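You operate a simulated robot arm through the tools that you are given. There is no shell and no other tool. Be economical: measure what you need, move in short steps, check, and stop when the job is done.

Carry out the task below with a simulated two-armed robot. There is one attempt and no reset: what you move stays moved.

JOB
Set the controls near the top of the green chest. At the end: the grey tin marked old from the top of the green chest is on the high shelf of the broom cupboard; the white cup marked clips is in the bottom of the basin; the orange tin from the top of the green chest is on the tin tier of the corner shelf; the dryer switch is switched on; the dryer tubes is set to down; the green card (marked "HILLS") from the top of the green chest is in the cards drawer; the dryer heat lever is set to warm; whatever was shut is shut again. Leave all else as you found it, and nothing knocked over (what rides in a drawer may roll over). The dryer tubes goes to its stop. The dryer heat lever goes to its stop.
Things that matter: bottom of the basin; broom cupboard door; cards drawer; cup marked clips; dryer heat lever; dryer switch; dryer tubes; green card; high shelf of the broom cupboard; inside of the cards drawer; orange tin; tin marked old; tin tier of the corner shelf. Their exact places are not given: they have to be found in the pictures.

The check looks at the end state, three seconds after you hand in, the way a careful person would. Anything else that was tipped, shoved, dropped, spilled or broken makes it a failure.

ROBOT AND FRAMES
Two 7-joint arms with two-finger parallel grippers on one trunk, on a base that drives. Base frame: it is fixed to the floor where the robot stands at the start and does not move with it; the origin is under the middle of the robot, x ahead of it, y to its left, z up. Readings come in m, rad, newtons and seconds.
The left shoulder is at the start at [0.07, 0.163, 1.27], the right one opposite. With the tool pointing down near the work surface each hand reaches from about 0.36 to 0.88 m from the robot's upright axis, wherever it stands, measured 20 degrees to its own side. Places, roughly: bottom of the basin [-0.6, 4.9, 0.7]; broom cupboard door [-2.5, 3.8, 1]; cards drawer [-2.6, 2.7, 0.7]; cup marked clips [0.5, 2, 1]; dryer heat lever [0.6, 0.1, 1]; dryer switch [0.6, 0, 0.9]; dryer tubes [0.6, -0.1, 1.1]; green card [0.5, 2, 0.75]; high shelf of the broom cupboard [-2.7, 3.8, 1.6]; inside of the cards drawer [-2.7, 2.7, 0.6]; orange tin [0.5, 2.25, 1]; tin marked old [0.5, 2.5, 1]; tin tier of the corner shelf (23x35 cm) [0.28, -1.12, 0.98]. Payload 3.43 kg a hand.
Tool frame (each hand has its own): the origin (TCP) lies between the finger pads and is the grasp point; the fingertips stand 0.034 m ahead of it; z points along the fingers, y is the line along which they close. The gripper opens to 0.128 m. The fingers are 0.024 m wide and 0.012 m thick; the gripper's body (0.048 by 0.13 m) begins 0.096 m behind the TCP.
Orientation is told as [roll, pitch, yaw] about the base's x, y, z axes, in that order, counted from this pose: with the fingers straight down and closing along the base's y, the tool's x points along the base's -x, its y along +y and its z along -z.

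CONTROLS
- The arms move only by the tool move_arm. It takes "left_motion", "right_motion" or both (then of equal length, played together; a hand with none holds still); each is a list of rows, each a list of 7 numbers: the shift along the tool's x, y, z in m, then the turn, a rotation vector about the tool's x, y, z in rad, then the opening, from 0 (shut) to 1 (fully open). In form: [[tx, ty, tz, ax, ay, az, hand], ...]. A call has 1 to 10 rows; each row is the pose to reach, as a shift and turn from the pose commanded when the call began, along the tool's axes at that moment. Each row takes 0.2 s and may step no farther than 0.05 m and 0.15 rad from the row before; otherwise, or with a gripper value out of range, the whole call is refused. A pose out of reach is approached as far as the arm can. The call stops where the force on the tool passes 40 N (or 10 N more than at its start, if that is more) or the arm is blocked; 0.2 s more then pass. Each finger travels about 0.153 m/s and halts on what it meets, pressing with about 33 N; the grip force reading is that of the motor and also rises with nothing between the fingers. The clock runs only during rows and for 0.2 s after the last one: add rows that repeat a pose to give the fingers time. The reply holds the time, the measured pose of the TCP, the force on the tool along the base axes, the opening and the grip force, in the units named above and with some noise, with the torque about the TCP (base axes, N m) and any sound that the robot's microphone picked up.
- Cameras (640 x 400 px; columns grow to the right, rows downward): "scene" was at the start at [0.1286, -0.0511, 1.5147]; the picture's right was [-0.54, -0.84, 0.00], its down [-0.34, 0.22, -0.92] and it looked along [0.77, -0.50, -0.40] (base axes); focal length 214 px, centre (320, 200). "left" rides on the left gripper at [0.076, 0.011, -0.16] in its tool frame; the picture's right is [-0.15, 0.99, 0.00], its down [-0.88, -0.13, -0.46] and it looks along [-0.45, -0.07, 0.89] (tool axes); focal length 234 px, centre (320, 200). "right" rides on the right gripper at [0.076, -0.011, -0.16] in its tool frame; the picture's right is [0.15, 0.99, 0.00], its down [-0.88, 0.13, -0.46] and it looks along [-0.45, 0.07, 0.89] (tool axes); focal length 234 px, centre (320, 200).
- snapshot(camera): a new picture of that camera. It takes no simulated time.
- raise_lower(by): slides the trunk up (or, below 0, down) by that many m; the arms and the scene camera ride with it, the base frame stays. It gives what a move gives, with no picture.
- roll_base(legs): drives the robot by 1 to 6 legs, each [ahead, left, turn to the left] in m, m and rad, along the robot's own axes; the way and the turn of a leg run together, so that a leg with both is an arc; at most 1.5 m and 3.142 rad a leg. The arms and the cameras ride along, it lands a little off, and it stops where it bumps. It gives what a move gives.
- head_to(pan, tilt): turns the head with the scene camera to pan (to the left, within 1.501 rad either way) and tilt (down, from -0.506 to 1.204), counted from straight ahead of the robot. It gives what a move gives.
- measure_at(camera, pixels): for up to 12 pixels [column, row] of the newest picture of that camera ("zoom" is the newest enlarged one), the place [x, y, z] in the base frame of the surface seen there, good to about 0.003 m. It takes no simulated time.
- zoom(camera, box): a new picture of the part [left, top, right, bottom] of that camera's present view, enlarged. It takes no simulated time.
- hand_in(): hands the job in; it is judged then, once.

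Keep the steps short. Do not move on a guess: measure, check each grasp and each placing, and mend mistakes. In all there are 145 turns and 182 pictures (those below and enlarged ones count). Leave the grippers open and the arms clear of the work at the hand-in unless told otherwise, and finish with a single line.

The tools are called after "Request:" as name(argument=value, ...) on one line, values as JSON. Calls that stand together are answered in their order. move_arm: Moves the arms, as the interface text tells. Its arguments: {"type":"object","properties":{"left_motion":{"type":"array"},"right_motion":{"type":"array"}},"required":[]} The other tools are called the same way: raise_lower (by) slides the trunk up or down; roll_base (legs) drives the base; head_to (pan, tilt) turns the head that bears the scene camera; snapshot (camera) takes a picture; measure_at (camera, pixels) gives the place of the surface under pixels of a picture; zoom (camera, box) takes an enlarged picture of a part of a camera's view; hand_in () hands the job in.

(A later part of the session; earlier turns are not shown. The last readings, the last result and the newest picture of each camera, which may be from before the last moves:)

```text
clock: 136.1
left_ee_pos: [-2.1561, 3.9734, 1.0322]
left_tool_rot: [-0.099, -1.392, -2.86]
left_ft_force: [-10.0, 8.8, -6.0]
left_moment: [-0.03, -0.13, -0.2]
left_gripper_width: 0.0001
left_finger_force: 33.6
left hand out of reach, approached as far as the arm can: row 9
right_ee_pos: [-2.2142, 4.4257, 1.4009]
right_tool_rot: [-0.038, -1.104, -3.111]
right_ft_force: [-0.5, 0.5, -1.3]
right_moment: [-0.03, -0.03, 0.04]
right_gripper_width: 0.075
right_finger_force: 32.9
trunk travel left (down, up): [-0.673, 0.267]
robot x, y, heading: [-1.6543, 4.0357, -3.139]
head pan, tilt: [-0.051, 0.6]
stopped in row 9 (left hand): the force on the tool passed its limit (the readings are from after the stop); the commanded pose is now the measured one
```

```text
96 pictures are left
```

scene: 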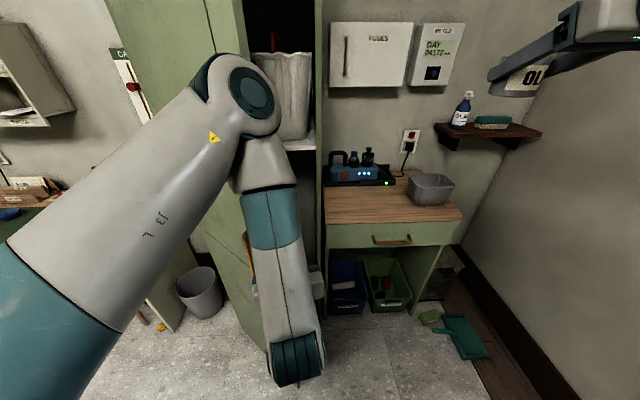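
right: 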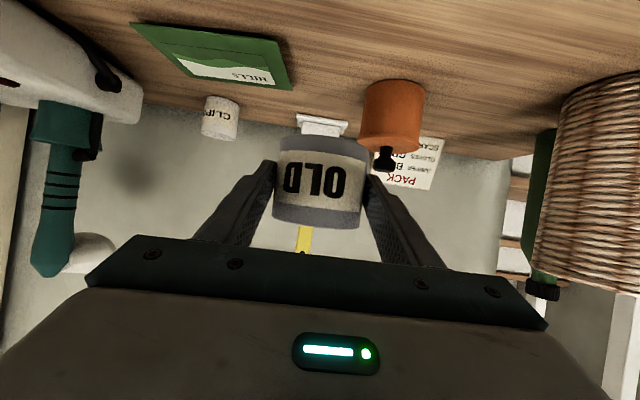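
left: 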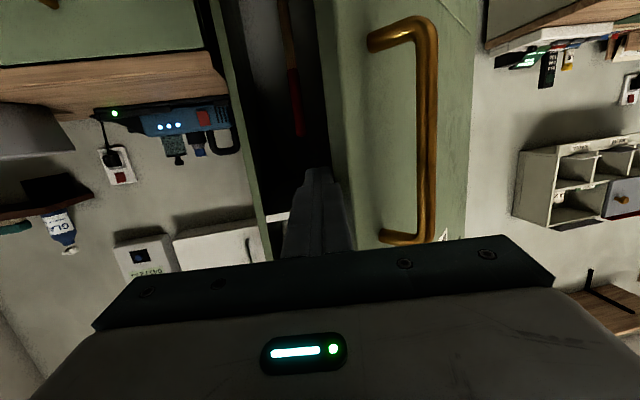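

Door at ~42°. Now I use the base: back and left along the arc.

Request:
roll_base(legs=[[-0.05, 0.06, 0], [-0.045, 0.06, 0], [-0.03, 0.08, 0], [-0.02, 0.1, 0]])

Request:
snapshot(camera="scene")

Request:
snapshot(camera="left")

```text
clock: 137.5
left_ee_pos: [-2.1043, 3.911, 1.0356]
left_tool_rot: [-0.15, -1.401, -2.815]
left_ft_force: [-3.6, 3.2, 2.3]
left_moment: [-0.11, -0.06, -0.04]
left_gripper_width: 0.0001
left_finger_force: 33.3
right_ee_pos: [-2.1581, 4.3603, 1.3986]
right_tool_rot: [-0.033, -1.103, -3.117]
right_ft_force: [0.4, 0.1, -0.2]
right_moment: [0.01, 0.0, 0.04]
right_gripper_width: 0.0752
right_finger_force: 33.0
trunk travel left (down, up): [-0.673, 0.267]
robot x, y, heading: [-1.6019, 3.9713, -3.144]
head pan, tilt: [-0.051, 0.6]
stopped in leg 2: the force on the tool passed its limit (the readings are from after the stop); the commanded pose is now the measured one
```

```text
95 pictures are left
```

scene: 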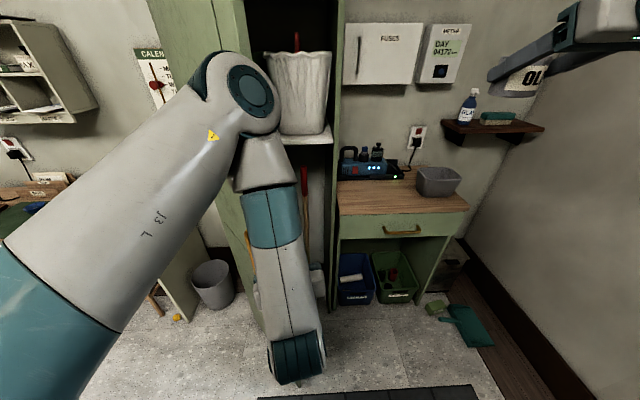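

```text
94 pictures are left
```

left: 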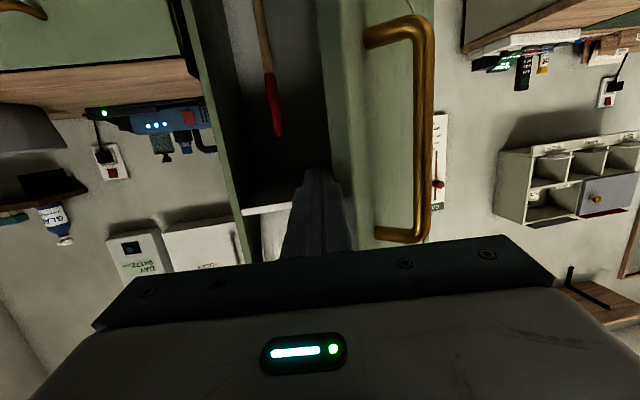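

~52°. I continue with gentler base legs, more to the left.

Request:
roll_base(legs=[[-0.025, 0.035, 0], [-0.025, 0.04, 0], [-0.02, 0.05, 0], [-0.015, 0.05, 0], [-0.01, 0.05, 0]])

Request:
snapshot(camera="scene")

```text
clock: 140.5
left_ee_pos: [-2.0073, 3.6929, 1.0351]
left_tool_rot: [-0.12, -1.399, -2.847]
left_ft_force: [2.4, 4.1, 0.2]
left_moment: [-0.06, 0.02, 0.06]
left_gripper_width: 0.0
left_finger_force: 33.6
right_ee_pos: [-2.062, 4.1437, 1.3978]
right_tool_rot: [-0.02, -1.101, -3.128]
right_ft_force: [-0.5, -0.2, -1.7]
right_moment: [-0.03, 0.0, 0.08]
right_gripper_width: 0.0749
right_finger_force: 33.1
trunk travel left (down, up): [-0.673, 0.267]
robot x, y, heading: [-1.5017, 3.7477, -3.142]
head pan, tilt: [-0.051, 0.6]
```

```text
93 pictures are left
```

scene: 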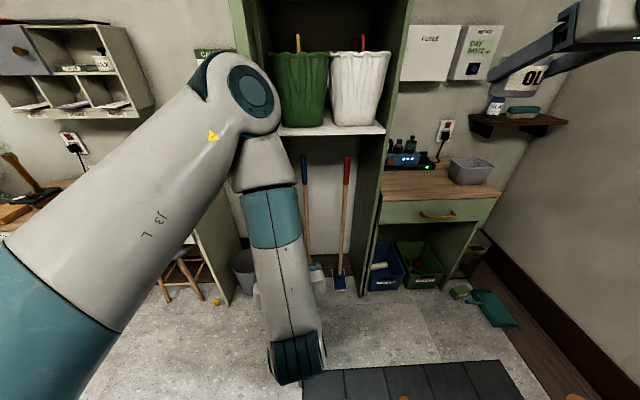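

Door is over 80° open. A bit more to the left.

Request:
roll_base(legs=[[0, 0.05, 0], [0.01, 0.06, 0], [0.02, 0.05, 0]])

Request:
head_to(pan=-0.05, tilt=0.1)

Request:
snapshot(camera="scene")

```text
clock: 141.8
left_ee_pos: [-2.004, 3.6298, 1.0368]
left_tool_rot: [-0.189, -1.399, -2.788]
left_ft_force: [-0.8, 3.6, 0.3]
left_moment: [-0.04, 0.01, -0.1]
left_gripper_width: 0.0
left_finger_force: 33.1
right_ee_pos: [-2.0603, 4.077, 1.4005]
right_tool_rot: [-0.032, -1.105, -3.116]
right_ft_force: [0.2, -0.3, -0.7]
right_moment: [0.0, 0.02, 0.01]
right_gripper_width: 0.075
right_finger_force: 33.4
trunk travel left (down, up): [-0.673, 0.267]
robot x, y, heading: [-1.503, 3.6893, -3.136]
head pan, tilt: [-0.051, 0.6]
stopped in leg 2: the robot was blocked; the commanded pose is now the measured one
```

```text
clock: 142.8
left_ee_pos: [-2.0043, 3.6286, 1.0371]
left_tool_rot: [-0.196, -1.397, -2.781]
left_ft_force: [0.8, 6.0, -0.2]
left_moment: [-0.01, -0.01, -0.18]
left_gripper_width: 0.0002
left_finger_force: 32.9
right_ee_pos: [-2.0598, 4.0755, 1.4001]
right_tool_rot: [-0.035, -1.105, -3.115]
right_ft_force: [0.8, -0.7, -0.9]
right_moment: [0.0, -0.02, -0.03]
right_gripper_width: 0.0749
right_finger_force: 33.0
trunk travel left (down, up): [-0.673, 0.267]
robot x, y, heading: [-1.506, 3.6869, -3.139]
head pan, tilt: [-0.051, 0.099]
```

```text
92 pictures are left
```

scene: 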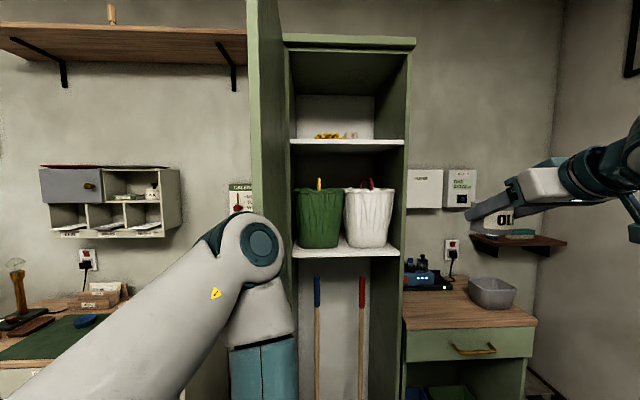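

Door is open 90°. I measure the high shelf (white board at (345,142)) and what lies on it.

Request:
zoom(camera="scene", box=[280, 40, 420, 160])

Request:
measure_at(camera="zoom", pixels=[[60, 340], [550, 342], [300, 328], [450, 325], [240, 305], [340, 312], [440, 300], [300, 20], [560, 200], [550, 322], [450, 345], [300, 250]])

```text
3.33 times, centred on (350, 100) of scene
```

zoom: 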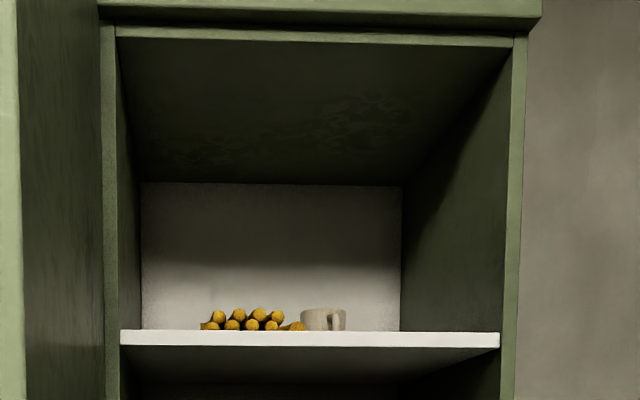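

```text
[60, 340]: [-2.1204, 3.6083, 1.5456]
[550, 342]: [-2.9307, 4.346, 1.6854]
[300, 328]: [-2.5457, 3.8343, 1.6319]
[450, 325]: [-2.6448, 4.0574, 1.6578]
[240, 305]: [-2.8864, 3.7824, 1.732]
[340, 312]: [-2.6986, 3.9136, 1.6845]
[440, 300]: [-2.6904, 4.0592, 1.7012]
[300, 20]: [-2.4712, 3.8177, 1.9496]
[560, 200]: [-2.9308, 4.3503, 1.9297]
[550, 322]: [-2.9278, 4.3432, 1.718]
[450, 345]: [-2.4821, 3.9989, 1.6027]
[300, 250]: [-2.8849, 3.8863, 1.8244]
```

I raise the trunk to see the shelf top and bring the tin to height.

Request:
raise_lower(by=0.262)

Request:
zoom(camera="scene", box=[250, 80, 470, 260])

```text
clock: 145.4
left_ee_pos: [-2.0058, 3.6271, 1.2996]
left_tool_rot: [-0.193, -1.399, -2.782]
left_ft_force: [3.2, 4.2, -2.0]
left_moment: [0.03, -0.03, -0.05]
left_gripper_width: 0.0
left_finger_force: 32.6
right_ee_pos: [-2.0597, 4.0751, 1.6633]
right_tool_rot: [-0.037, -1.106, -3.116]
right_ft_force: [0.5, 1.0, -0.6]
right_moment: [0.01, -0.01, -0.01]
right_gripper_width: 0.0748
right_finger_force: 32.6
trunk travel left (down, up): [-0.935, 0.005]
robot x, y, heading: [-1.5016, 3.6864, -3.142]
head pan, tilt: [-0.051, 0.099]
```

```text
2.22 times, centred on (360, 170) of scene
```

zoom: 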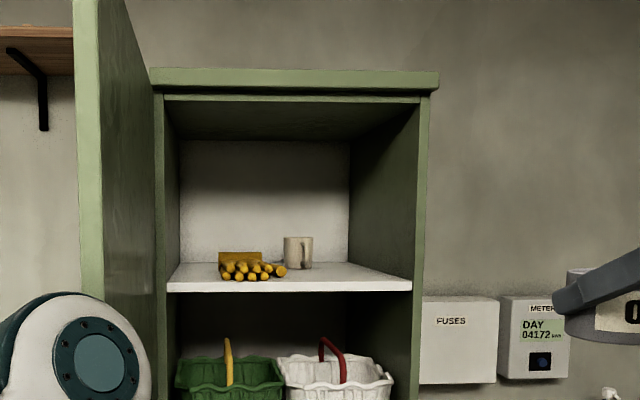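

Request:
measure_at(camera="zoom", pixels=[[200, 283], [340, 282], [395, 282], [370, 272], [300, 276], [285, 272], [300, 262], [312, 250], [250, 275], [412, 270], [290, 100], [350, 288]])

```text
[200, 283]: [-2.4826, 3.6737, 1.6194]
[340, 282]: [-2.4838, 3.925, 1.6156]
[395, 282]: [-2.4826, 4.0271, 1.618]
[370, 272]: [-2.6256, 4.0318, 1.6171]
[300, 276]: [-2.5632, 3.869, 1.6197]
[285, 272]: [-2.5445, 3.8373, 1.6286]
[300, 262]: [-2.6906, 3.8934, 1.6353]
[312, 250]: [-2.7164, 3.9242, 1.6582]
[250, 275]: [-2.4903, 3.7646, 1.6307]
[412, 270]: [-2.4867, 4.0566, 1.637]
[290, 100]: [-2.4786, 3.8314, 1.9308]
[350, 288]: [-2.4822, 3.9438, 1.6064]
```

Shelf top z=1.618, front x=-2.483, free spot right of the mug at y≈3.96. I move the left hand off the door and the right hand inward, then drive ahead.

Request:
move_arm(left_motion=[[0, -0.025, -0.01, 0, 0, 0, 0], [0, -0.05, -0.02, 0, 0, 0, 0], [0, -0.05, -0.02, 0, 0, 0, 0]], right_motion=[[-0.007, 0.04, -0.003, 0, 0, 0, 0.3], [-0.014, 0.08, -0.007, 0, 0, 0, 0.3], [-0.022, 0.11, -0.011, 0, 0, 0, 0.3]])

Request:
roll_base(legs=[[0.27, 0, 0]])

Request:
snapshot(camera="right")

Request:
snapshot(camera="scene")

```text
clock: 146.2
left_ee_pos: [-1.9952, 3.6797, 1.3026]
left_tool_rot: [-0.194, -1.397, -2.781]
left_ft_force: [0.4, 0.1, -0.8]
left_moment: [0.01, 0.02, -0.06]
left_gripper_width: 0.0
left_finger_force: 33.0
right_ee_pos: [-2.0611, 3.9621, 1.6835]
right_tool_rot: [-0.037, -1.103, -3.116]
right_ft_force: [0.1, -0.5, -0.6]
right_moment: [0.01, -0.04, -0.02]
right_gripper_width: 0.0752
right_finger_force: 32.7
trunk travel left (down, up): [-0.935, 0.005]
robot x, y, heading: [-1.5061, 3.6844, -3.136]
head pan, tilt: [-0.051, 0.099]
```

```text
clock: 147.3
left_ee_pos: [-2.0372, 3.6932, 1.3091]
left_tool_rot: [-0.327, -1.396, -2.679]
left_ft_force: [2.8, 18.8, 3.1]
left_moment: [-0.34, -0.02, 0.63]
left_gripper_width: 0.0
left_finger_force: 32.8
right_ee_pos: [-2.1059, 3.9632, 1.6859]
right_tool_rot: [-0.04, -1.108, -3.111]
right_ft_force: [-0.8, 0.0, -0.2]
right_moment: [-0.01, -0.02, 0.0]
right_gripper_width: 0.075
right_finger_force: 32.9
trunk travel left (down, up): [-0.935, 0.005]
robot x, y, heading: [-1.559, 3.6846, -3.138]
head pan, tilt: [-0.051, 0.099]
stopped in leg 1: the force on the tool passed its limit (the readings are from after the stop); the commanded pose is now the measured one
```

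```text
89 pictures are left
```

right: 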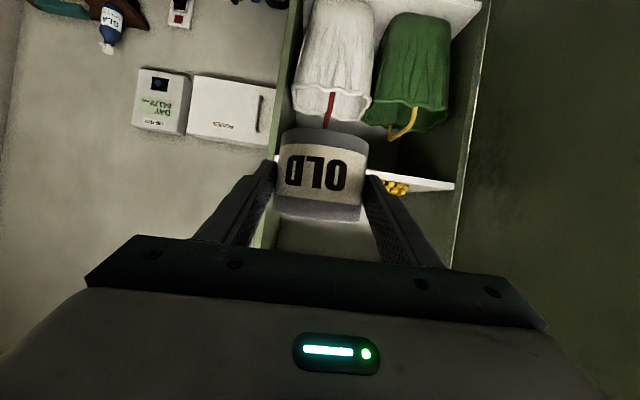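

```text
88 pictures are left
```

scene: 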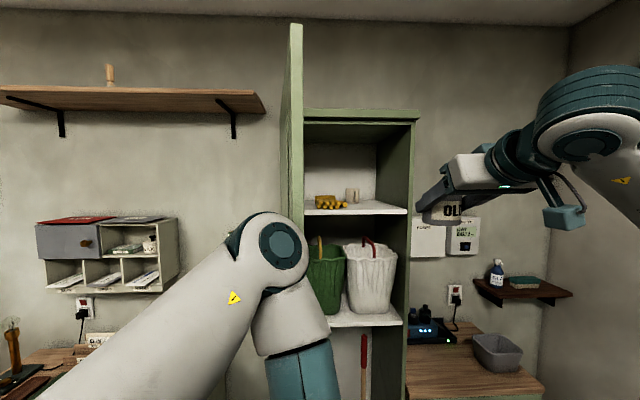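

The left elbow met the door's edge. I back off and shift right so the left arm stands inside the opening, then bring the right hand inwards.

Request:
roll_base(legs=[[-0.08, 0, 0], [0, -0.22, 0]])

Request:
move_arm(left_motion=[[0, 0, 0, 0.1, 0, 0, 0], [0, 0, 0, 0.2, 0, 0, 0], [0.04, 0, 0, 0.3, 0, 0, 0], [0.08, 0, 0, 0.3, 0, 0, 0], [0.12, 0, 0, 0.3, 0, 0, 0]], right_motion=[[0, 0.045, 0, 0, 0, 0, 0.3], [0, 0.09, 0, 0, 0, 0, 0.3], [0, 0.13, 0, 0, 0, 0, 0.3], [0, 0.17, 0, 0, 0, 0, 0.3], [0, 0.2, 0, 0, 0, 0, 0.3]])

Request:
snapshot(camera="scene")

```text
clock: 149.6
left_ee_pos: [-1.9716, 3.9037, 1.3036]
left_tool_rot: [-0.297, -1.386, -2.703]
left_ft_force: [-0.2, -0.2, 0.3]
left_moment: [0.03, -0.01, -0.04]
left_gripper_width: 0.0002
left_finger_force: 33.0
right_ee_pos: [-2.0435, 4.1736, 1.6814]
right_tool_rot: [-0.045, -1.097, -3.103]
right_ft_force: [-0.7, -0.1, -0.7]
right_moment: [0.0, -0.02, -0.03]
right_gripper_width: 0.0747
right_finger_force: 32.8
trunk travel left (down, up): [-0.935, 0.005]
robot x, y, heading: [-1.4784, 3.9012, -3.132]
head pan, tilt: [-0.051, 0.099]
```

```text
clock: 150.8
left_ee_pos: [-1.9863, 3.9402, 1.2067]
left_tool_rot: [-0.556, -1.376, -2.742]
left_ft_force: [-0.3, 0.0, 0.3]
left_moment: [0.04, -0.01, -0.07]
left_gripper_width: 0.0002
left_finger_force: 33.4
left hand out of reach, approached as far as the arm can: row 3, 4, 5
right_ee_pos: [-2.0408, 3.9731, 1.6785]
right_tool_rot: [-0.044, -1.098, -3.1]
right_ft_force: [0.3, -0.6, -1.0]
right_moment: [0.02, -0.05, -0.09]
right_gripper_width: 0.0749
right_finger_force: 33.3
trunk travel left (down, up): [-0.935, 0.005]
robot x, y, heading: [-1.4847, 3.9076, -3.136]
head pan, tilt: [-0.051, 0.099]
```

```text
87 pictures are left
```

scene: 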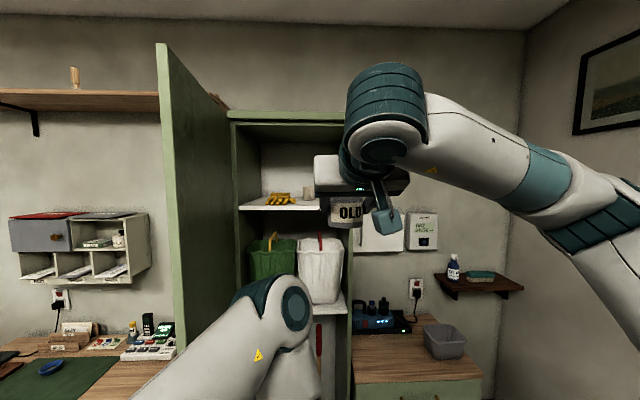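

Aligned with the free spot. I drive ahead 0.29 m.

Request:
roll_base(legs=[[0.29, 0, 0]])

Request:
snapshot(camera="right")

Request:
snapshot(camera="scene")

```text
clock: 152.8
left_ee_pos: [-2.2676, 3.9414, 1.2089]
left_tool_rot: [-0.55, -1.381, -2.751]
left_ft_force: [-0.2, 0.5, 0.4]
left_moment: [0.0, -0.02, 0.0]
left_gripper_width: 0.0003
left_finger_force: 33.5
right_ee_pos: [-2.3244, 3.9761, 1.6804]
right_tool_rot: [-0.039, -1.101, -3.109]
right_ft_force: [0.2, 0.1, -0.2]
right_moment: [0.01, 0.01, 0.01]
right_gripper_width: 0.0749
right_finger_force: 32.9
trunk travel left (down, up): [-0.935, 0.005]
robot x, y, heading: [-1.7675, 3.8982, -3.134]
head pan, tilt: [-0.051, 0.099]
```

```text
86 pictures are left
```

right: 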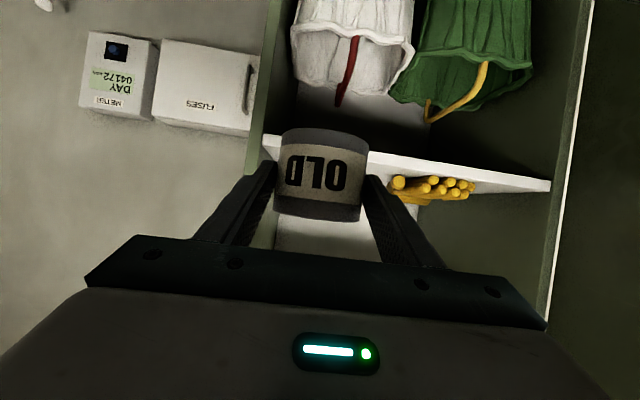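

```text
85 pictures are left
```

scene: 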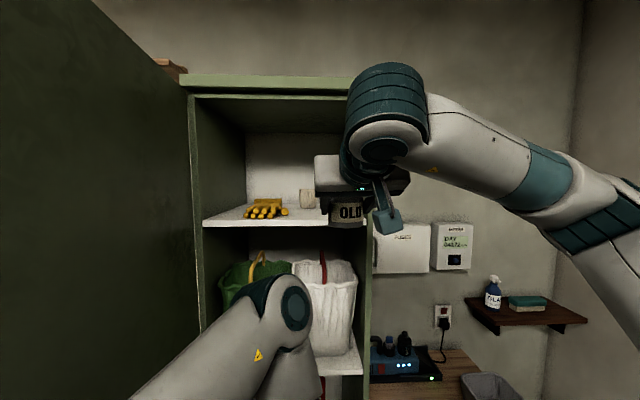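

I go in 21.5 cm above the shelf board (tin bottom about 2 cm above it), easing left 2 cm.

Request:
move_arm(right_motion=[[-0.021, 0.005, 0.037, 0, 0, 0, 0.3], [-0.041, 0.01, 0.075, 0, 0, 0, 0.3], [-0.061, 0.015, 0.113, 0, 0, 0, 0.3], [-0.081, 0.018, 0.151, 0, 0, 0, 0.3], [-0.1, 0.02, 0.19, 0, 0, 0, 0.3]])

Request:
snapshot(camera="right")

Request:
snapshot(camera="scene")

```text
clock: 154.0
left_ee_pos: [-2.2711, 3.9419, 1.2077]
left_tool_rot: [-0.544, -1.378, -2.755]
left_ft_force: [0.2, 0.3, -1.2]
left_moment: [0.05, 0.06, -0.07]
left_gripper_width: 0.0002
left_finger_force: 33.2
right_ee_pos: [-2.5449, 3.956, 1.6798]
right_tool_rot: [-0.041, -1.098, -3.106]
right_ft_force: [-0.2, 0.9, -0.8]
right_moment: [-0.02, -0.06, 0.03]
right_gripper_width: 0.075
right_finger_force: 33.0
trunk travel left (down, up): [-0.935, 0.005]
robot x, y, heading: [-1.766, 3.8973, -3.134]
head pan, tilt: [-0.051, 0.099]
```

```text
84 pictures are left
```

right: 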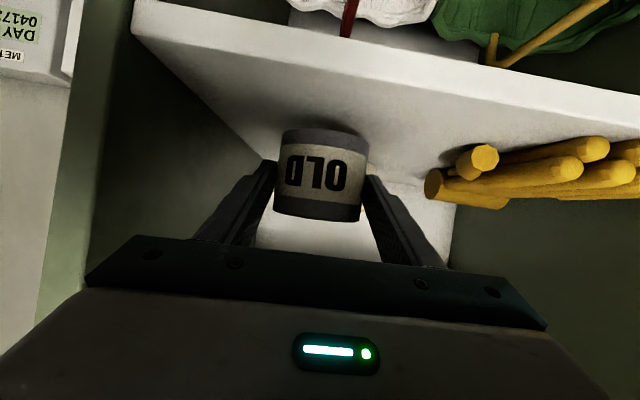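

```text
83 pictures are left
```

scene: 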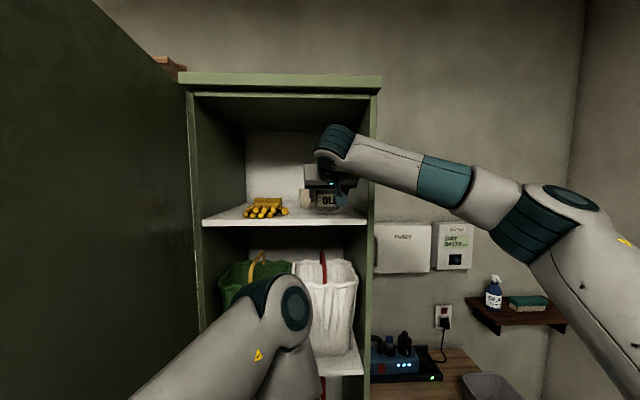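

Good position. I lower 2 cm, open, and withdraw straight back.

Request:
move_arm(right_motion=[[0.009, 0, 0.0045, 0, 0, 0, 0.3], [0.0165, 0, 0.008, 0, 0, 0, 0.3], [0.019, 0, 0.0095, 0, 0, 0, 0.3], [0.019, 0, 0.0095, 0, 0, 0, 0.66], [0.019, 0, 0.0095, 0, 0, 0, 0.68]])

Request:
move_arm(right_motion=[[0.016, 0, -0.034, 0, 0, 0, 0.68], [0.034, 0, -0.071, 0, 0, 0, 0.68], [0.052, 0, -0.108, 0, 0, 0, 0.68], [0.07, 0, -0.145, 0, 0, 0, 0.68], [0.09, 0, -0.182, 0, 0, 0, 0.68], [0.09, 0, -0.2, 0, 0, 0, 0.68]])

Request:
snapshot(camera="scene")

Request:
snapshot(camera="right")

```text
clock: 155.2
left_ee_pos: [-2.271, 3.9425, 1.2073]
left_tool_rot: [-0.544, -1.378, -2.754]
left_ft_force: [1.1, 0.3, -0.3]
left_moment: [0.02, 0.01, 0.0]
left_gripper_width: 0.0
left_finger_force: 33.6
right_ee_pos: [-2.5422, 3.9554, 1.66]
right_tool_rot: [-0.036, -1.098, -3.108]
right_ft_force: [0.5, -0.8, 0.2]
right_moment: [-0.02, 0.0, 0.02]
right_gripper_width: 0.0867
right_finger_force: 0.0
trunk travel left (down, up): [-0.935, 0.005]
robot x, y, heading: [-1.7707, 3.9029, -3.137]
head pan, tilt: [-0.051, 0.099]
```

```text
clock: 156.6
left_ee_pos: [-2.2708, 3.943, 1.208]
left_tool_rot: [-0.548, -1.38, -2.752]
left_ft_force: [-0.4, 0.2, 0.0]
left_moment: [-0.01, 0.01, 0.0]
left_gripper_width: 0.0
left_finger_force: 33.0
right_ee_pos: [-2.3197, 3.9568, 1.6716]
right_tool_rot: [-0.039, -1.099, -3.109]
right_ft_force: [0.0, -0.7, 0.6]
right_moment: [0.02, -0.01, -0.03]
right_gripper_width: 0.0873
right_finger_force: 0.0
trunk travel left (down, up): [-0.935, 0.005]
robot x, y, heading: [-1.7682, 3.9028, -3.136]
head pan, tilt: [-0.051, 0.099]
```

```text
82 pictures are left
```

scene: 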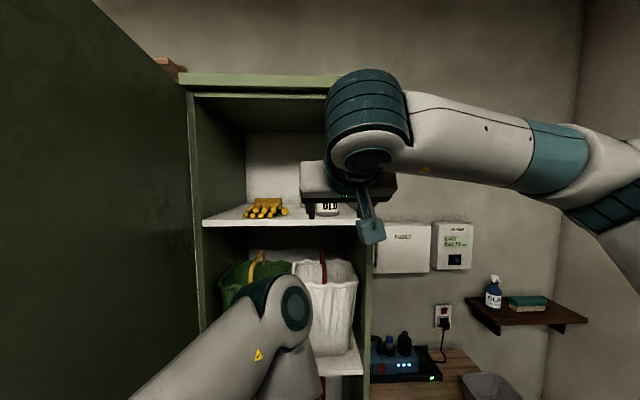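

```text
81 pictures are left
```

right: 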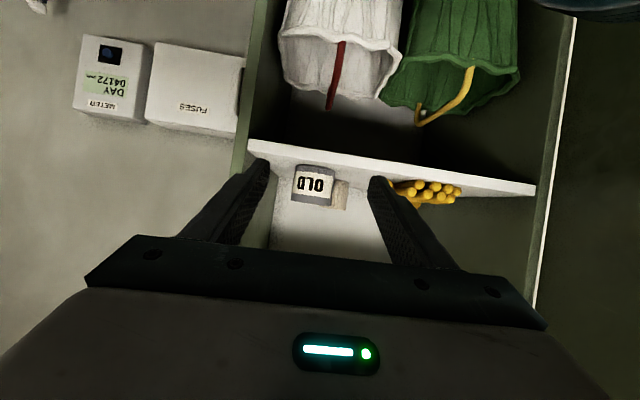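

The tin stands on the high shelf. I back out, move to the left side of the open door to close it from outside.

Request:
roll_base(legs=[[-0.45, 0, 0], [0, 0.62, 0]])

Request:
move_arm(right_motion=[[0, 0, 0, 0, 0, 0, 0.3], [0, 0, 0, 0, 0, 0, 0], [0, 0, 0, 0, 0, 0, 0]])

Request:
head_to(pan=-0.3, tilt=0.2)

Request:
snapshot(camera="scene")

```text
clock: 162.3
left_ee_pos: [-1.8191, 3.3444, 1.2084]
left_tool_rot: [-0.538, -1.379, -2.765]
left_ft_force: [0.5, 0.3, 0.0]
left_moment: [0.0, -0.04, 0.01]
left_gripper_width: 0.0
left_finger_force: 33.2
right_ee_pos: [-1.8693, 3.3583, 1.6705]
right_tool_rot: [-0.035, -1.099, -3.116]
right_ft_force: [0.0, 0.0, -0.4]
right_moment: [0.0, 0.04, 0.03]
right_gripper_width: 0.0869
right_finger_force: 0.1
trunk travel left (down, up): [-0.935, 0.005]
robot x, y, heading: [-1.3192, 3.2965, -3.139]
head pan, tilt: [-0.051, 0.099]
```

```text
clock: 163.2
left_ee_pos: [-1.8191, 3.3413, 1.2071]
left_tool_rot: [-0.546, -1.379, -2.757]
left_ft_force: [0.3, -0.3, -0.3]
left_moment: [0.03, 0.01, 0.0]
left_gripper_width: 0.0001
left_finger_force: 32.9
right_ee_pos: [-1.8692, 3.3563, 1.6705]
right_tool_rot: [-0.037, -1.1, -3.113]
right_ft_force: [0.3, 0.0, -0.2]
right_moment: [0.01, -0.01, -0.04]
right_gripper_width: 0.0
right_finger_force: 32.8
trunk travel left (down, up): [-0.935, 0.005]
robot x, y, heading: [-1.3177, 3.3017, -3.14]
head pan, tilt: [-0.051, 0.099]
```

```text
clock: 163.9
left_ee_pos: [-1.8184, 3.3422, 1.2093]
left_tool_rot: [-0.544, -1.378, -2.759]
left_ft_force: [0.0, -0.1, 0.3]
left_moment: [0.02, 0.0, 0.03]
left_gripper_width: 0.0002
left_finger_force: 33.0
right_ee_pos: [-1.8704, 3.3557, 1.6719]
right_tool_rot: [-0.038, -1.101, -3.113]
right_ft_force: [-0.9, -0.3, 0.2]
right_moment: [0.02, 0.0, 0.0]
right_gripper_width: 0.0
right_finger_force: 33.2
trunk travel left (down, up): [-0.935, 0.005]
robot x, y, heading: [-1.3182, 3.2967, -3.141]
head pan, tilt: [-0.3, 0.201]
```

```text
80 pictures are left
```

scene: 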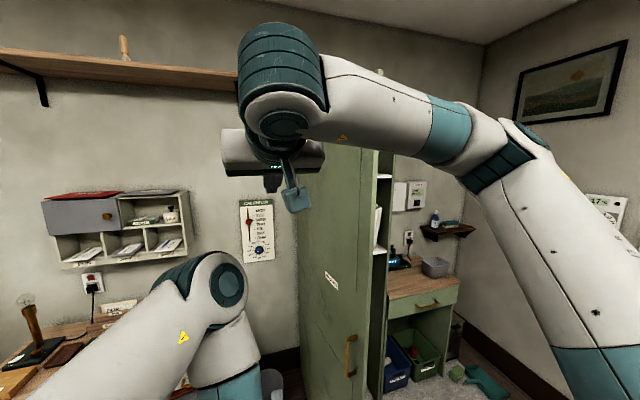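

I drive ahead 0.2 m and then right slowly so the right fist pushes the door's outer face.

Request:
roll_base(legs=[[0.2, 0, 0], [0, -0.15, 0], [0, -0.08, 0], [0, -0.08, 0]])

Request:
snapshot(camera="scene")

```text
clock: 167.8
left_ee_pos: [-2.0231, 3.6409, 1.2085]
left_tool_rot: [-0.595, -1.375, -2.712]
left_ft_force: [0.0, -1.8, -0.4]
left_moment: [0.02, 0.02, -0.15]
left_gripper_width: 0.0002
left_finger_force: 33.1
right_ee_pos: [-2.0724, 3.6515, 1.6716]
right_tool_rot: [-0.065, -1.1, -3.093]
right_ft_force: [0.5, -1.7, 0.2]
right_moment: [0.07, 0.01, -0.17]
right_gripper_width: 0.0002
right_finger_force: 33.3
trunk travel left (down, up): [-0.935, 0.005]
robot x, y, heading: [-1.5202, 3.6073, 3.142]
head pan, tilt: [-0.3, 0.201]
```

```text
79 pictures are left
```

scene: 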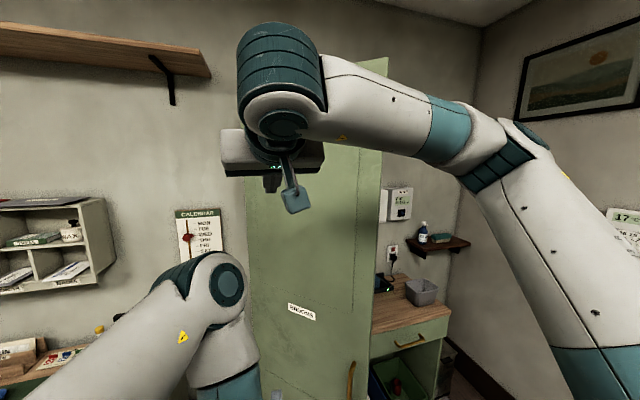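

The door is closing well (~60°). I continue right and ahead.

Request:
roll_base(legs=[[0.05, -0.09, 0], [0.08, -0.07, 0], [0.08, -0.05, 0], [0.06, 0, 0]])

Request:
snapshot(camera="scene")

```text
clock: 171.1
left_ee_pos: [-2.2775, 3.8603, 1.214]
left_tool_rot: [-0.581, -1.389, -2.725]
left_ft_force: [1.8, -0.8, 0.5]
left_moment: [-0.01, 0.0, -0.01]
left_gripper_width: 0.0
left_finger_force: 33.3
right_ee_pos: [-2.3227, 3.8733, 1.6786]
right_tool_rot: [-0.049, -1.114, -3.103]
right_ft_force: [1.7, -0.4, 0.2]
right_moment: [0.05, 0.06, -0.08]
right_gripper_width: 0.0
right_finger_force: 33.0
trunk travel left (down, up): [-0.935, 0.005]
robot x, y, heading: [-1.791, 3.8251, -3.144]
head pan, tilt: [-0.3, 0.201]
```

```text
78 pictures are left
```

scene: 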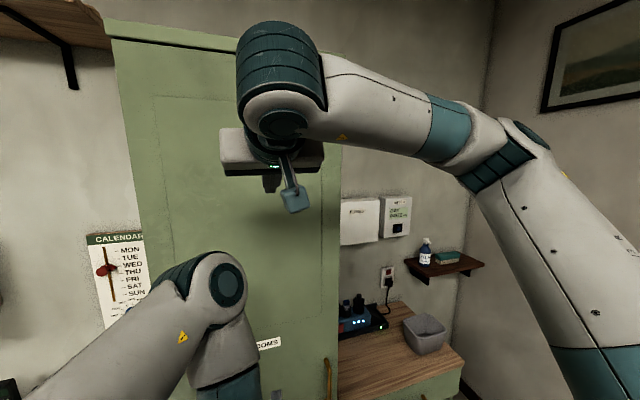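

Nearly shut. I push ahead further until contact stops me.

Request:
roll_base(legs=[[0.05, -0.02, 0], [0.03, 0, 0], [0.03, 0, 0], [0.02, 0, 0]])

Request:
snapshot(camera="scene")

```text
clock: 172.7
left_ee_pos: [-2.3739, 3.8825, 1.2066]
left_tool_rot: [-0.538, -1.376, -2.766]
left_ft_force: [0.7, -0.5, -0.5]
left_moment: [-0.02, 0.01, 0.0]
left_gripper_width: 0.0
left_finger_force: 33.1
right_ee_pos: [-2.418, 3.8956, 1.6724]
right_tool_rot: [-0.046, -1.104, -3.1]
right_ft_force: [-1.0, -0.6, -0.5]
right_moment: [0.01, 0.02, -0.06]
right_gripper_width: 0.0
right_finger_force: 32.6
trunk travel left (down, up): [-0.935, 0.005]
robot x, y, heading: [-1.8697, 3.8428, -3.139]
head pan, tilt: [-0.3, 0.201]
stopped in leg 3: the force on the tool passed its limit (the readings are from after the stop); the commanded pose is now the measured one
```

```text
77 pictures are left
```

scene: 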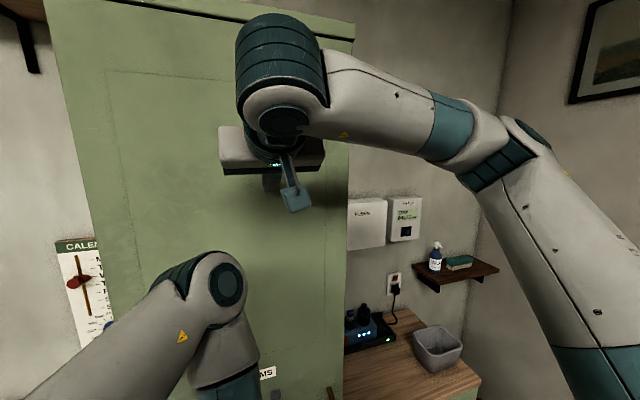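

Contact with the tip at x≈-2.455: shut. I back off, verify, and look down the desk for the cards drawer.

Request:
roll_base(legs=[[-0.5, 0, 0], [0, 0.9, 0]])

Request:
head_to(pan=-0.25, tilt=0.5)

Request:
snapshot(camera="scene")

```text
clock: 180.1
left_ee_pos: [-1.8588, 2.9613, 1.2074]
left_tool_rot: [-0.536, -1.379, -2.756]
left_ft_force: [0.1, 0.6, 0.1]
left_moment: [0.02, 0.02, 0.0]
left_gripper_width: 0.0001
left_finger_force: 32.8
right_ee_pos: [-1.9028, 2.9756, 1.6745]
right_tool_rot: [-0.041, -1.102, -3.09]
right_ft_force: [0.0, 0.3, -0.7]
right_moment: [0.0, 0.03, 0.02]
right_gripper_width: 0.0
right_finger_force: 33.3
trunk travel left (down, up): [-0.935, 0.005]
robot x, y, heading: [-1.355, 2.9241, -3.126]
head pan, tilt: [-0.3, 0.201]
```

```text
clock: 180.9
left_ee_pos: [-1.8581, 2.9605, 1.207]
left_tool_rot: [-0.541, -1.378, -2.749]
left_ft_force: [-0.2, -0.8, -0.2]
left_moment: [0.01, -0.01, 0.0]
left_gripper_width: 0.0
left_finger_force: 33.0
right_ee_pos: [-1.9018, 2.9748, 1.6742]
right_tool_rot: [-0.043, -1.102, -3.087]
right_ft_force: [-0.1, -0.6, 0.1]
right_moment: [0.0, -0.04, -0.02]
right_gripper_width: 0.0
right_finger_force: 32.8
trunk travel left (down, up): [-0.935, 0.005]
robot x, y, heading: [-1.3571, 2.9288, -3.125]
head pan, tilt: [-0.25, 0.499]
```

```text
76 pictures are left
```

scene: 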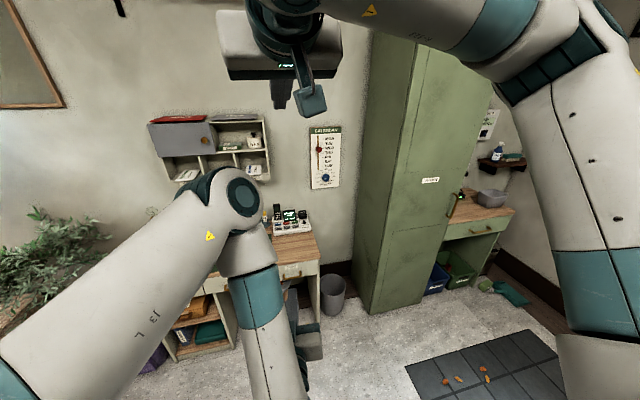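

I check the door face and bring both hands back to pointing down.

Request:
measure_at(camera="scene", pixels=[[420, 120], [400, 250], [450, 190], [370, 260], [440, 230]])

Request:
move_arm(left_motion=[[0, 0, 0, 0, 0.14, 0, 0.3], [0, 0, -0.02, 0, 0.28, 0, 0.6], [0, 0, -0.04, 0, 0.42, 0, 0.8], [-0.02, 0, -0.06, 0, 0.56, 0, 0.8], [-0.04, 0, -0.08, 0, 0.7, 0, 0.8], [-0.06, 0, -0.08, 0, 0.84, 0, 0.8], [-0.08, 0, -0.08, 0, 0.98, 0, 0.8], [-0.1, 0, -0.08, 0, 1.12, 0, 0.8], [-0.12, 0, -0.08, 0, 1.26, 0, 0.8], [-0.14, 0, -0.08, 0, 1.38, 0, 0.8]], right_motion=[[0, -0.02, 0, 0, 0.11, 0, 0.3], [0, -0.04, 0, 0, 0.22, 0, 0.6], [0.02, -0.06, 0, 0, 0.33, 0, 0.8], [0.04, -0.08, 0, 0, 0.44, 0, 0.8], [0.06, -0.1, 0, 0, 0.55, 0, 0.8], [0.08, -0.12, 0, 0, 0.66, 0, 0.8], [0.1, -0.14, 0, 0, 0.77, 0, 0.8], [0.12, -0.16, 0, 0, 0.88, 0, 0.8], [0.14, -0.18, 0, 0, 0.99, 0, 0.8], [0.16, -0.18, 0, 0, 1.1, 0, 0.8]])

Request:
snapshot(camera="scene")

```text
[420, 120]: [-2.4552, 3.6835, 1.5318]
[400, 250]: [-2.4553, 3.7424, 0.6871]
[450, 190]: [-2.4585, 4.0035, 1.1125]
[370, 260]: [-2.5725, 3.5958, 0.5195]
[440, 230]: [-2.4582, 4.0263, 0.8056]
```

```text
clock: 183.1
left_ee_pos: [-1.8063, 2.9379, 1.3565]
left_tool_rot: [-0.1, -0.022, 3.002]
left_ft_force: [0.0, 0.8, 1.1]
left_moment: [0.0, -0.05, 0.03]
left_gripper_width: 0.1023
left_finger_force: 0.1
right_ee_pos: [-1.8359, 3.1577, 1.5332]
right_tool_rot: [-0.02, -0.001, -3.126]
right_ft_force: [0.8, 0.3, -0.1]
right_moment: [-0.01, 0.01, 0.02]
right_gripper_width: 0.1026
right_finger_force: 0.2
trunk travel left (down, up): [-0.935, 0.005]
robot x, y, heading: [-1.3583, 2.9225, -3.125]
head pan, tilt: [-0.25, 0.499]
```

```text
75 pictures are left
```

scene: 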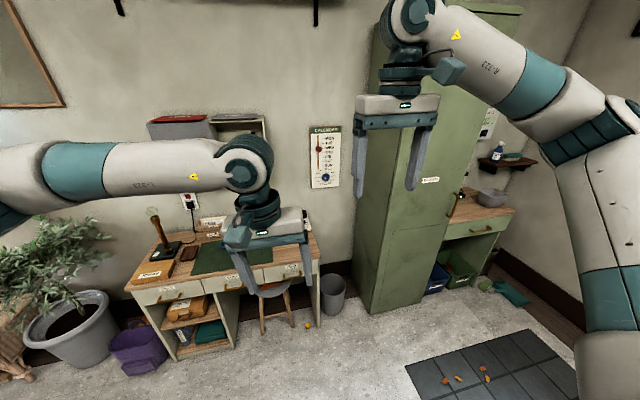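

Door is shut (x=-2.458 at the free edge, as at the start). I look at the desk's drawer labels.

Request:
zoom(camera="scene", box=[120, 225, 330, 355])

Request:
measure_at(camera="zoom", pixels=[[155, 198], [155, 215], [100, 215], [220, 175], [520, 150], [515, 140], [340, 180], [330, 165], [380, 280], [470, 260]])

```text
3.05 times, centred on (225, 290) of scene
```

zoom: 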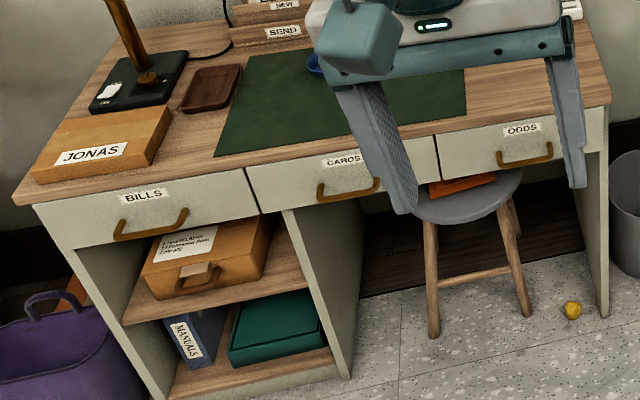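

```text
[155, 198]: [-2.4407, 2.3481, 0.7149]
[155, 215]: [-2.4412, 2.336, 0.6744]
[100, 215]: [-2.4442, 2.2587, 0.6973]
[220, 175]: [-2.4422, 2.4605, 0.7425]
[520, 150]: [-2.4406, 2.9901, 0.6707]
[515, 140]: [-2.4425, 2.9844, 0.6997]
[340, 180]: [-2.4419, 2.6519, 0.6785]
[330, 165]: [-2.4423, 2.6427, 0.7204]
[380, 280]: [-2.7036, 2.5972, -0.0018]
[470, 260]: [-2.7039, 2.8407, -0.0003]
```

CARDS drawer: front x=-2.442, centre y≈2.68, handle at z≈0.66. I move in front, lower the trunk, and turn the right hand sideways (to grip the horizontal bar), then tilt it forward.

Request:
roll_base(legs=[[0, 0.48, -0.016]])

Request:
raise_lower(by=-0.42)

Request:
move_arm(right_motion=[[0, 0, 0, 0, 0, -0.15, 0.8], [0, 0, 0, 0, 0, -0.3, 0.8], [0, 0, 0, 0, 0, -0.45, 0.8], [0, 0, 0, 0, 0, -0.6, 0.8], [0, 0, 0, 0, 0, -0.75, 0.8], [0, 0, 0, 0, 0, -0.9, 0.8], [0, 0, 0, 0, 0, -1.05, 0.8], [0, 0, 0, 0, 0, -1.2, 0.8], [0, 0, 0, 0, 0, -1.3, 0.8]])

Request:
move_arm(right_motion=[[0, 0, 0, 0.143, -0.038, 0, 0.8], [0, 0, 0, 0.286, -0.076, 0, 0.8], [0, 0, 0, 0.429, -0.115, 0, 0.8], [0, 0, 0, 0.572, -0.153, 0, 0.8], [0, 0, 0, 0.715, -0.191, 0, 0.8], [0, 0, 0, 0.858, -0.229, 0, 0.8], [0, 0, 0, 0.96, -0.26, 0, 0.8]])

Request:
snapshot(camera="right")

Request:
snapshot(camera="scene")

```text
clock: 185.9
left_ee_pos: [-1.8006, 2.4732, 1.3562]
left_tool_rot: [-0.096, -0.025, 2.987]
left_ft_force: [0.2, 0.5, -0.1]
left_moment: [0.01, 0.0, 0.01]
left_gripper_width: 0.1024
left_finger_force: 0.1
right_ee_pos: [-1.8285, 2.6956, 1.5329]
right_tool_rot: [-0.017, -0.004, -3.141]
right_ft_force: [-0.5, -0.6, 0.7]
right_moment: [0.0, -0.02, 0.01]
right_gripper_width: 0.1027
right_finger_force: 0.0
trunk travel left (down, up): [-0.935, 0.005]
robot x, y, heading: [-1.3506, 2.4519, 3.138]
head pan, tilt: [-0.25, 0.499]
```

```text
refused: -0.42 is not a number from -0.4 to 0.4
```

```text
clock: 187.9
left_ee_pos: [-1.8027, 2.4704, 1.3569]
left_tool_rot: [-0.098, -0.024, 2.988]
left_ft_force: [-0.4, 0.2, 1.4]
left_moment: [0.01, 0.01, 0.03]
left_gripper_width: 0.1023
left_finger_force: 0.0
right_ee_pos: [-1.7989, 2.6654, 1.5197]
right_tool_rot: [-0.01, 0.018, -1.841]
right_ft_force: [0.0, 0.3, -0.6]
right_moment: [0.0, -0.01, -0.01]
right_gripper_width: 0.1025
right_finger_force: 0.0
right hand out of reach, approached as far as the arm can: row 8, 9
trunk travel left (down, up): [-0.935, 0.005]
robot x, y, heading: [-1.3523, 2.4502, 3.138]
head pan, tilt: [-0.25, 0.499]
```

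```text
clock: 189.5
left_ee_pos: [-1.8033, 2.4722, 1.3563]
left_tool_rot: [-0.096, -0.023, 2.988]
left_ft_force: [0.1, 0.2, 0.2]
left_moment: [-0.05, 0.0, 0.0]
left_gripper_width: 0.1028
left_finger_force: 0.1
right_ee_pos: [-1.8312, 2.66, 1.5544]
right_tool_rot: [-0.985, -0.202, -1.724]
right_ft_force: [0.3, 0.0, 0.5]
right_moment: [-0.01, 0.0, 0.05]
right_gripper_width: 0.1023
right_finger_force: 0.0
right hand out of reach, approached as far as the arm can: row 6, 7
trunk travel left (down, up): [-0.935, 0.005]
robot x, y, heading: [-1.3549, 2.4519, 3.144]
head pan, tilt: [-0.25, 0.499]
```

```text
73 pictures are left
```

right: 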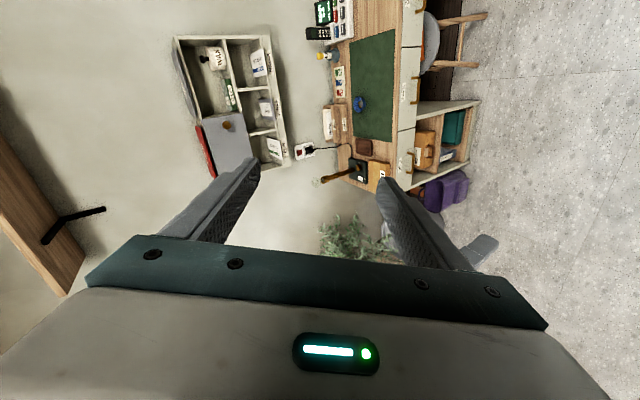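

```text
72 pictures are left
```

scene: 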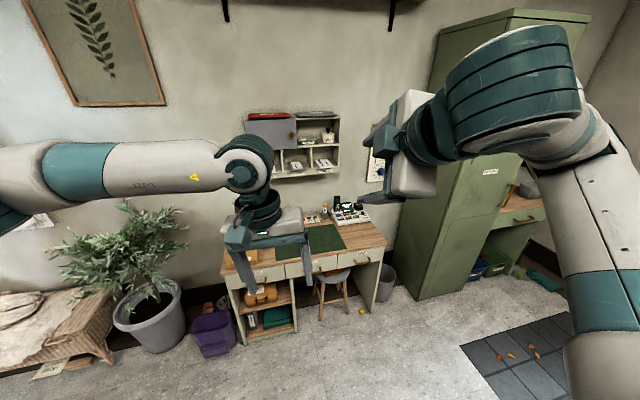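

The hand attitude suits the bar. I lower the trunk by 0.7 in two steps while raising the left hand out of the way.

Request:
raise_lower(by=-0.4)

Request:
move_arm(left_motion=[[0, 0, -0.045, 0, 0, 0, 0.8], [0, 0, -0.09, 0, 0, 0, 0.8], [0, 0, -0.135, 0, 0, 0, 0.8], [0, 0, -0.18, 0, 0, 0, 0.8], [0, 0, -0.225, 0, 0, 0, 0.8], [0, 0, -0.27, 0, 0, 0, 0.8]])

Request:
raise_lower(by=-0.33)

Request:
snapshot(camera="right")

Request:
zoom(camera="right", box=[240, 0, 440, 200])

```text
clock: 193.3
left_ee_pos: [-1.8019, 2.4709, 0.9578]
left_tool_rot: [-0.099, -0.025, 2.987]
left_ft_force: [-0.6, -0.2, -0.1]
left_moment: [0.0, -0.04, -0.04]
left_gripper_width: 0.1025
left_finger_force: 0.1
right_ee_pos: [-1.8309, 2.6611, 1.1537]
right_tool_rot: [-0.985, -0.202, -1.722]
right_ft_force: [-1.0, 0.7, 1.0]
right_moment: [0.01, 0.0, 0.02]
right_gripper_width: 0.1024
right_finger_force: 0.0
trunk travel left (down, up): [-0.535, 0.405]
robot x, y, heading: [-1.3524, 2.4532, 3.139]
head pan, tilt: [-0.25, 0.499]
```

```text
clock: 194.7
left_ee_pos: [-1.7967, 2.4452, 1.2273]
left_tool_rot: [-0.098, -0.028, 2.987]
left_ft_force: [1.4, 0.6, 0.0]
left_moment: [0.0, 0.03, 0.02]
left_gripper_width: 0.1023
left_finger_force: 0.1
right_ee_pos: [-1.8293, 2.6598, 1.1541]
right_tool_rot: [-0.987, -0.202, -1.723]
right_ft_force: [0.9, 0.1, 0.4]
right_moment: [0.03, 0.0, 0.04]
right_gripper_width: 0.1027
right_finger_force: 0.0
trunk travel left (down, up): [-0.535, 0.405]
robot x, y, heading: [-1.353, 2.4531, 3.141]
head pan, tilt: [-0.25, 0.499]
```

```text
clock: 198.0
left_ee_pos: [-1.7996, 2.4431, 0.8976]
left_tool_rot: [-0.098, -0.026, 2.989]
left_ft_force: [-0.5, -0.3, 0.2]
left_moment: [0.03, 0.03, 0.02]
left_gripper_width: 0.1024
left_finger_force: 0.1
right_ee_pos: [-1.8312, 2.6596, 0.8246]
right_tool_rot: [-0.985, -0.202, -1.723]
right_ft_force: [0.2, -0.3, 0.0]
right_moment: [0.02, 0.01, -0.02]
right_gripper_width: 0.1023
right_finger_force: 0.0
trunk travel left (down, up): [-0.205, 0.735]
robot x, y, heading: [-1.3511, 2.4521, 3.139]
head pan, tilt: [-0.25, 0.499]
```

```text
71 pictures are left
```

right: 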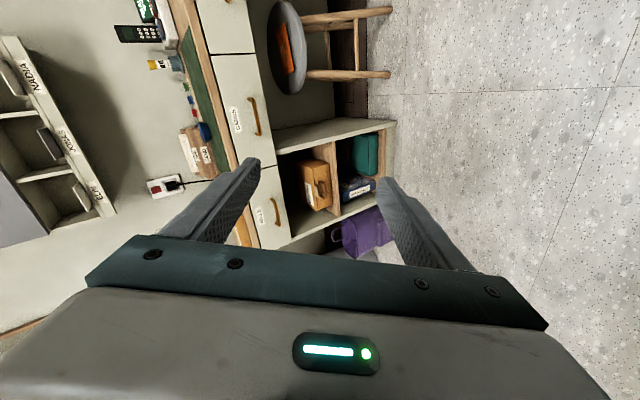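

```text
2.00 times, centred on (340, 100) of right
```

zoom: 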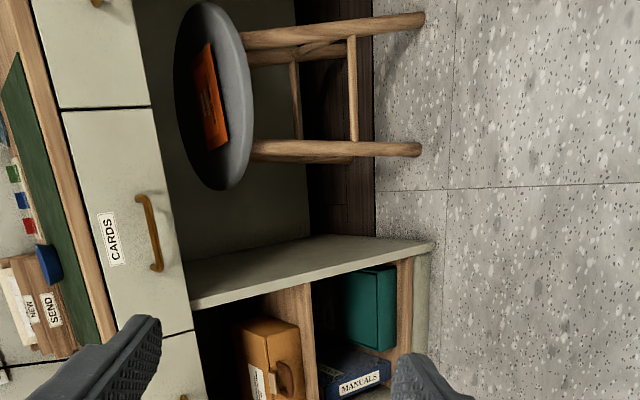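

Measure the CARDS handle, drawer bounds and the stool in this enlarged view.

Request:
measure_at(camera="zoom", pixels=[[151, 233], [141, 198], [158, 266], [120, 240], [165, 200], [100, 200], [215, 90], [180, 100], [235, 180], [65, 110], [192, 325]])

```text
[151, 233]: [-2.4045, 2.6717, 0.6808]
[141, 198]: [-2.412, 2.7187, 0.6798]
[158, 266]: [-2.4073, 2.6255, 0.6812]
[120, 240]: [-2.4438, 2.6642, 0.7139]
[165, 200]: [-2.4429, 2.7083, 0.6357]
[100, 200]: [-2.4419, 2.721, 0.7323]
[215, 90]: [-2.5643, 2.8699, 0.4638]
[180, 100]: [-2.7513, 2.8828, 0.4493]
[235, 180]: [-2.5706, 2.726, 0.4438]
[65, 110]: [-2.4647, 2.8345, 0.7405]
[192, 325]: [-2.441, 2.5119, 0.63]
```

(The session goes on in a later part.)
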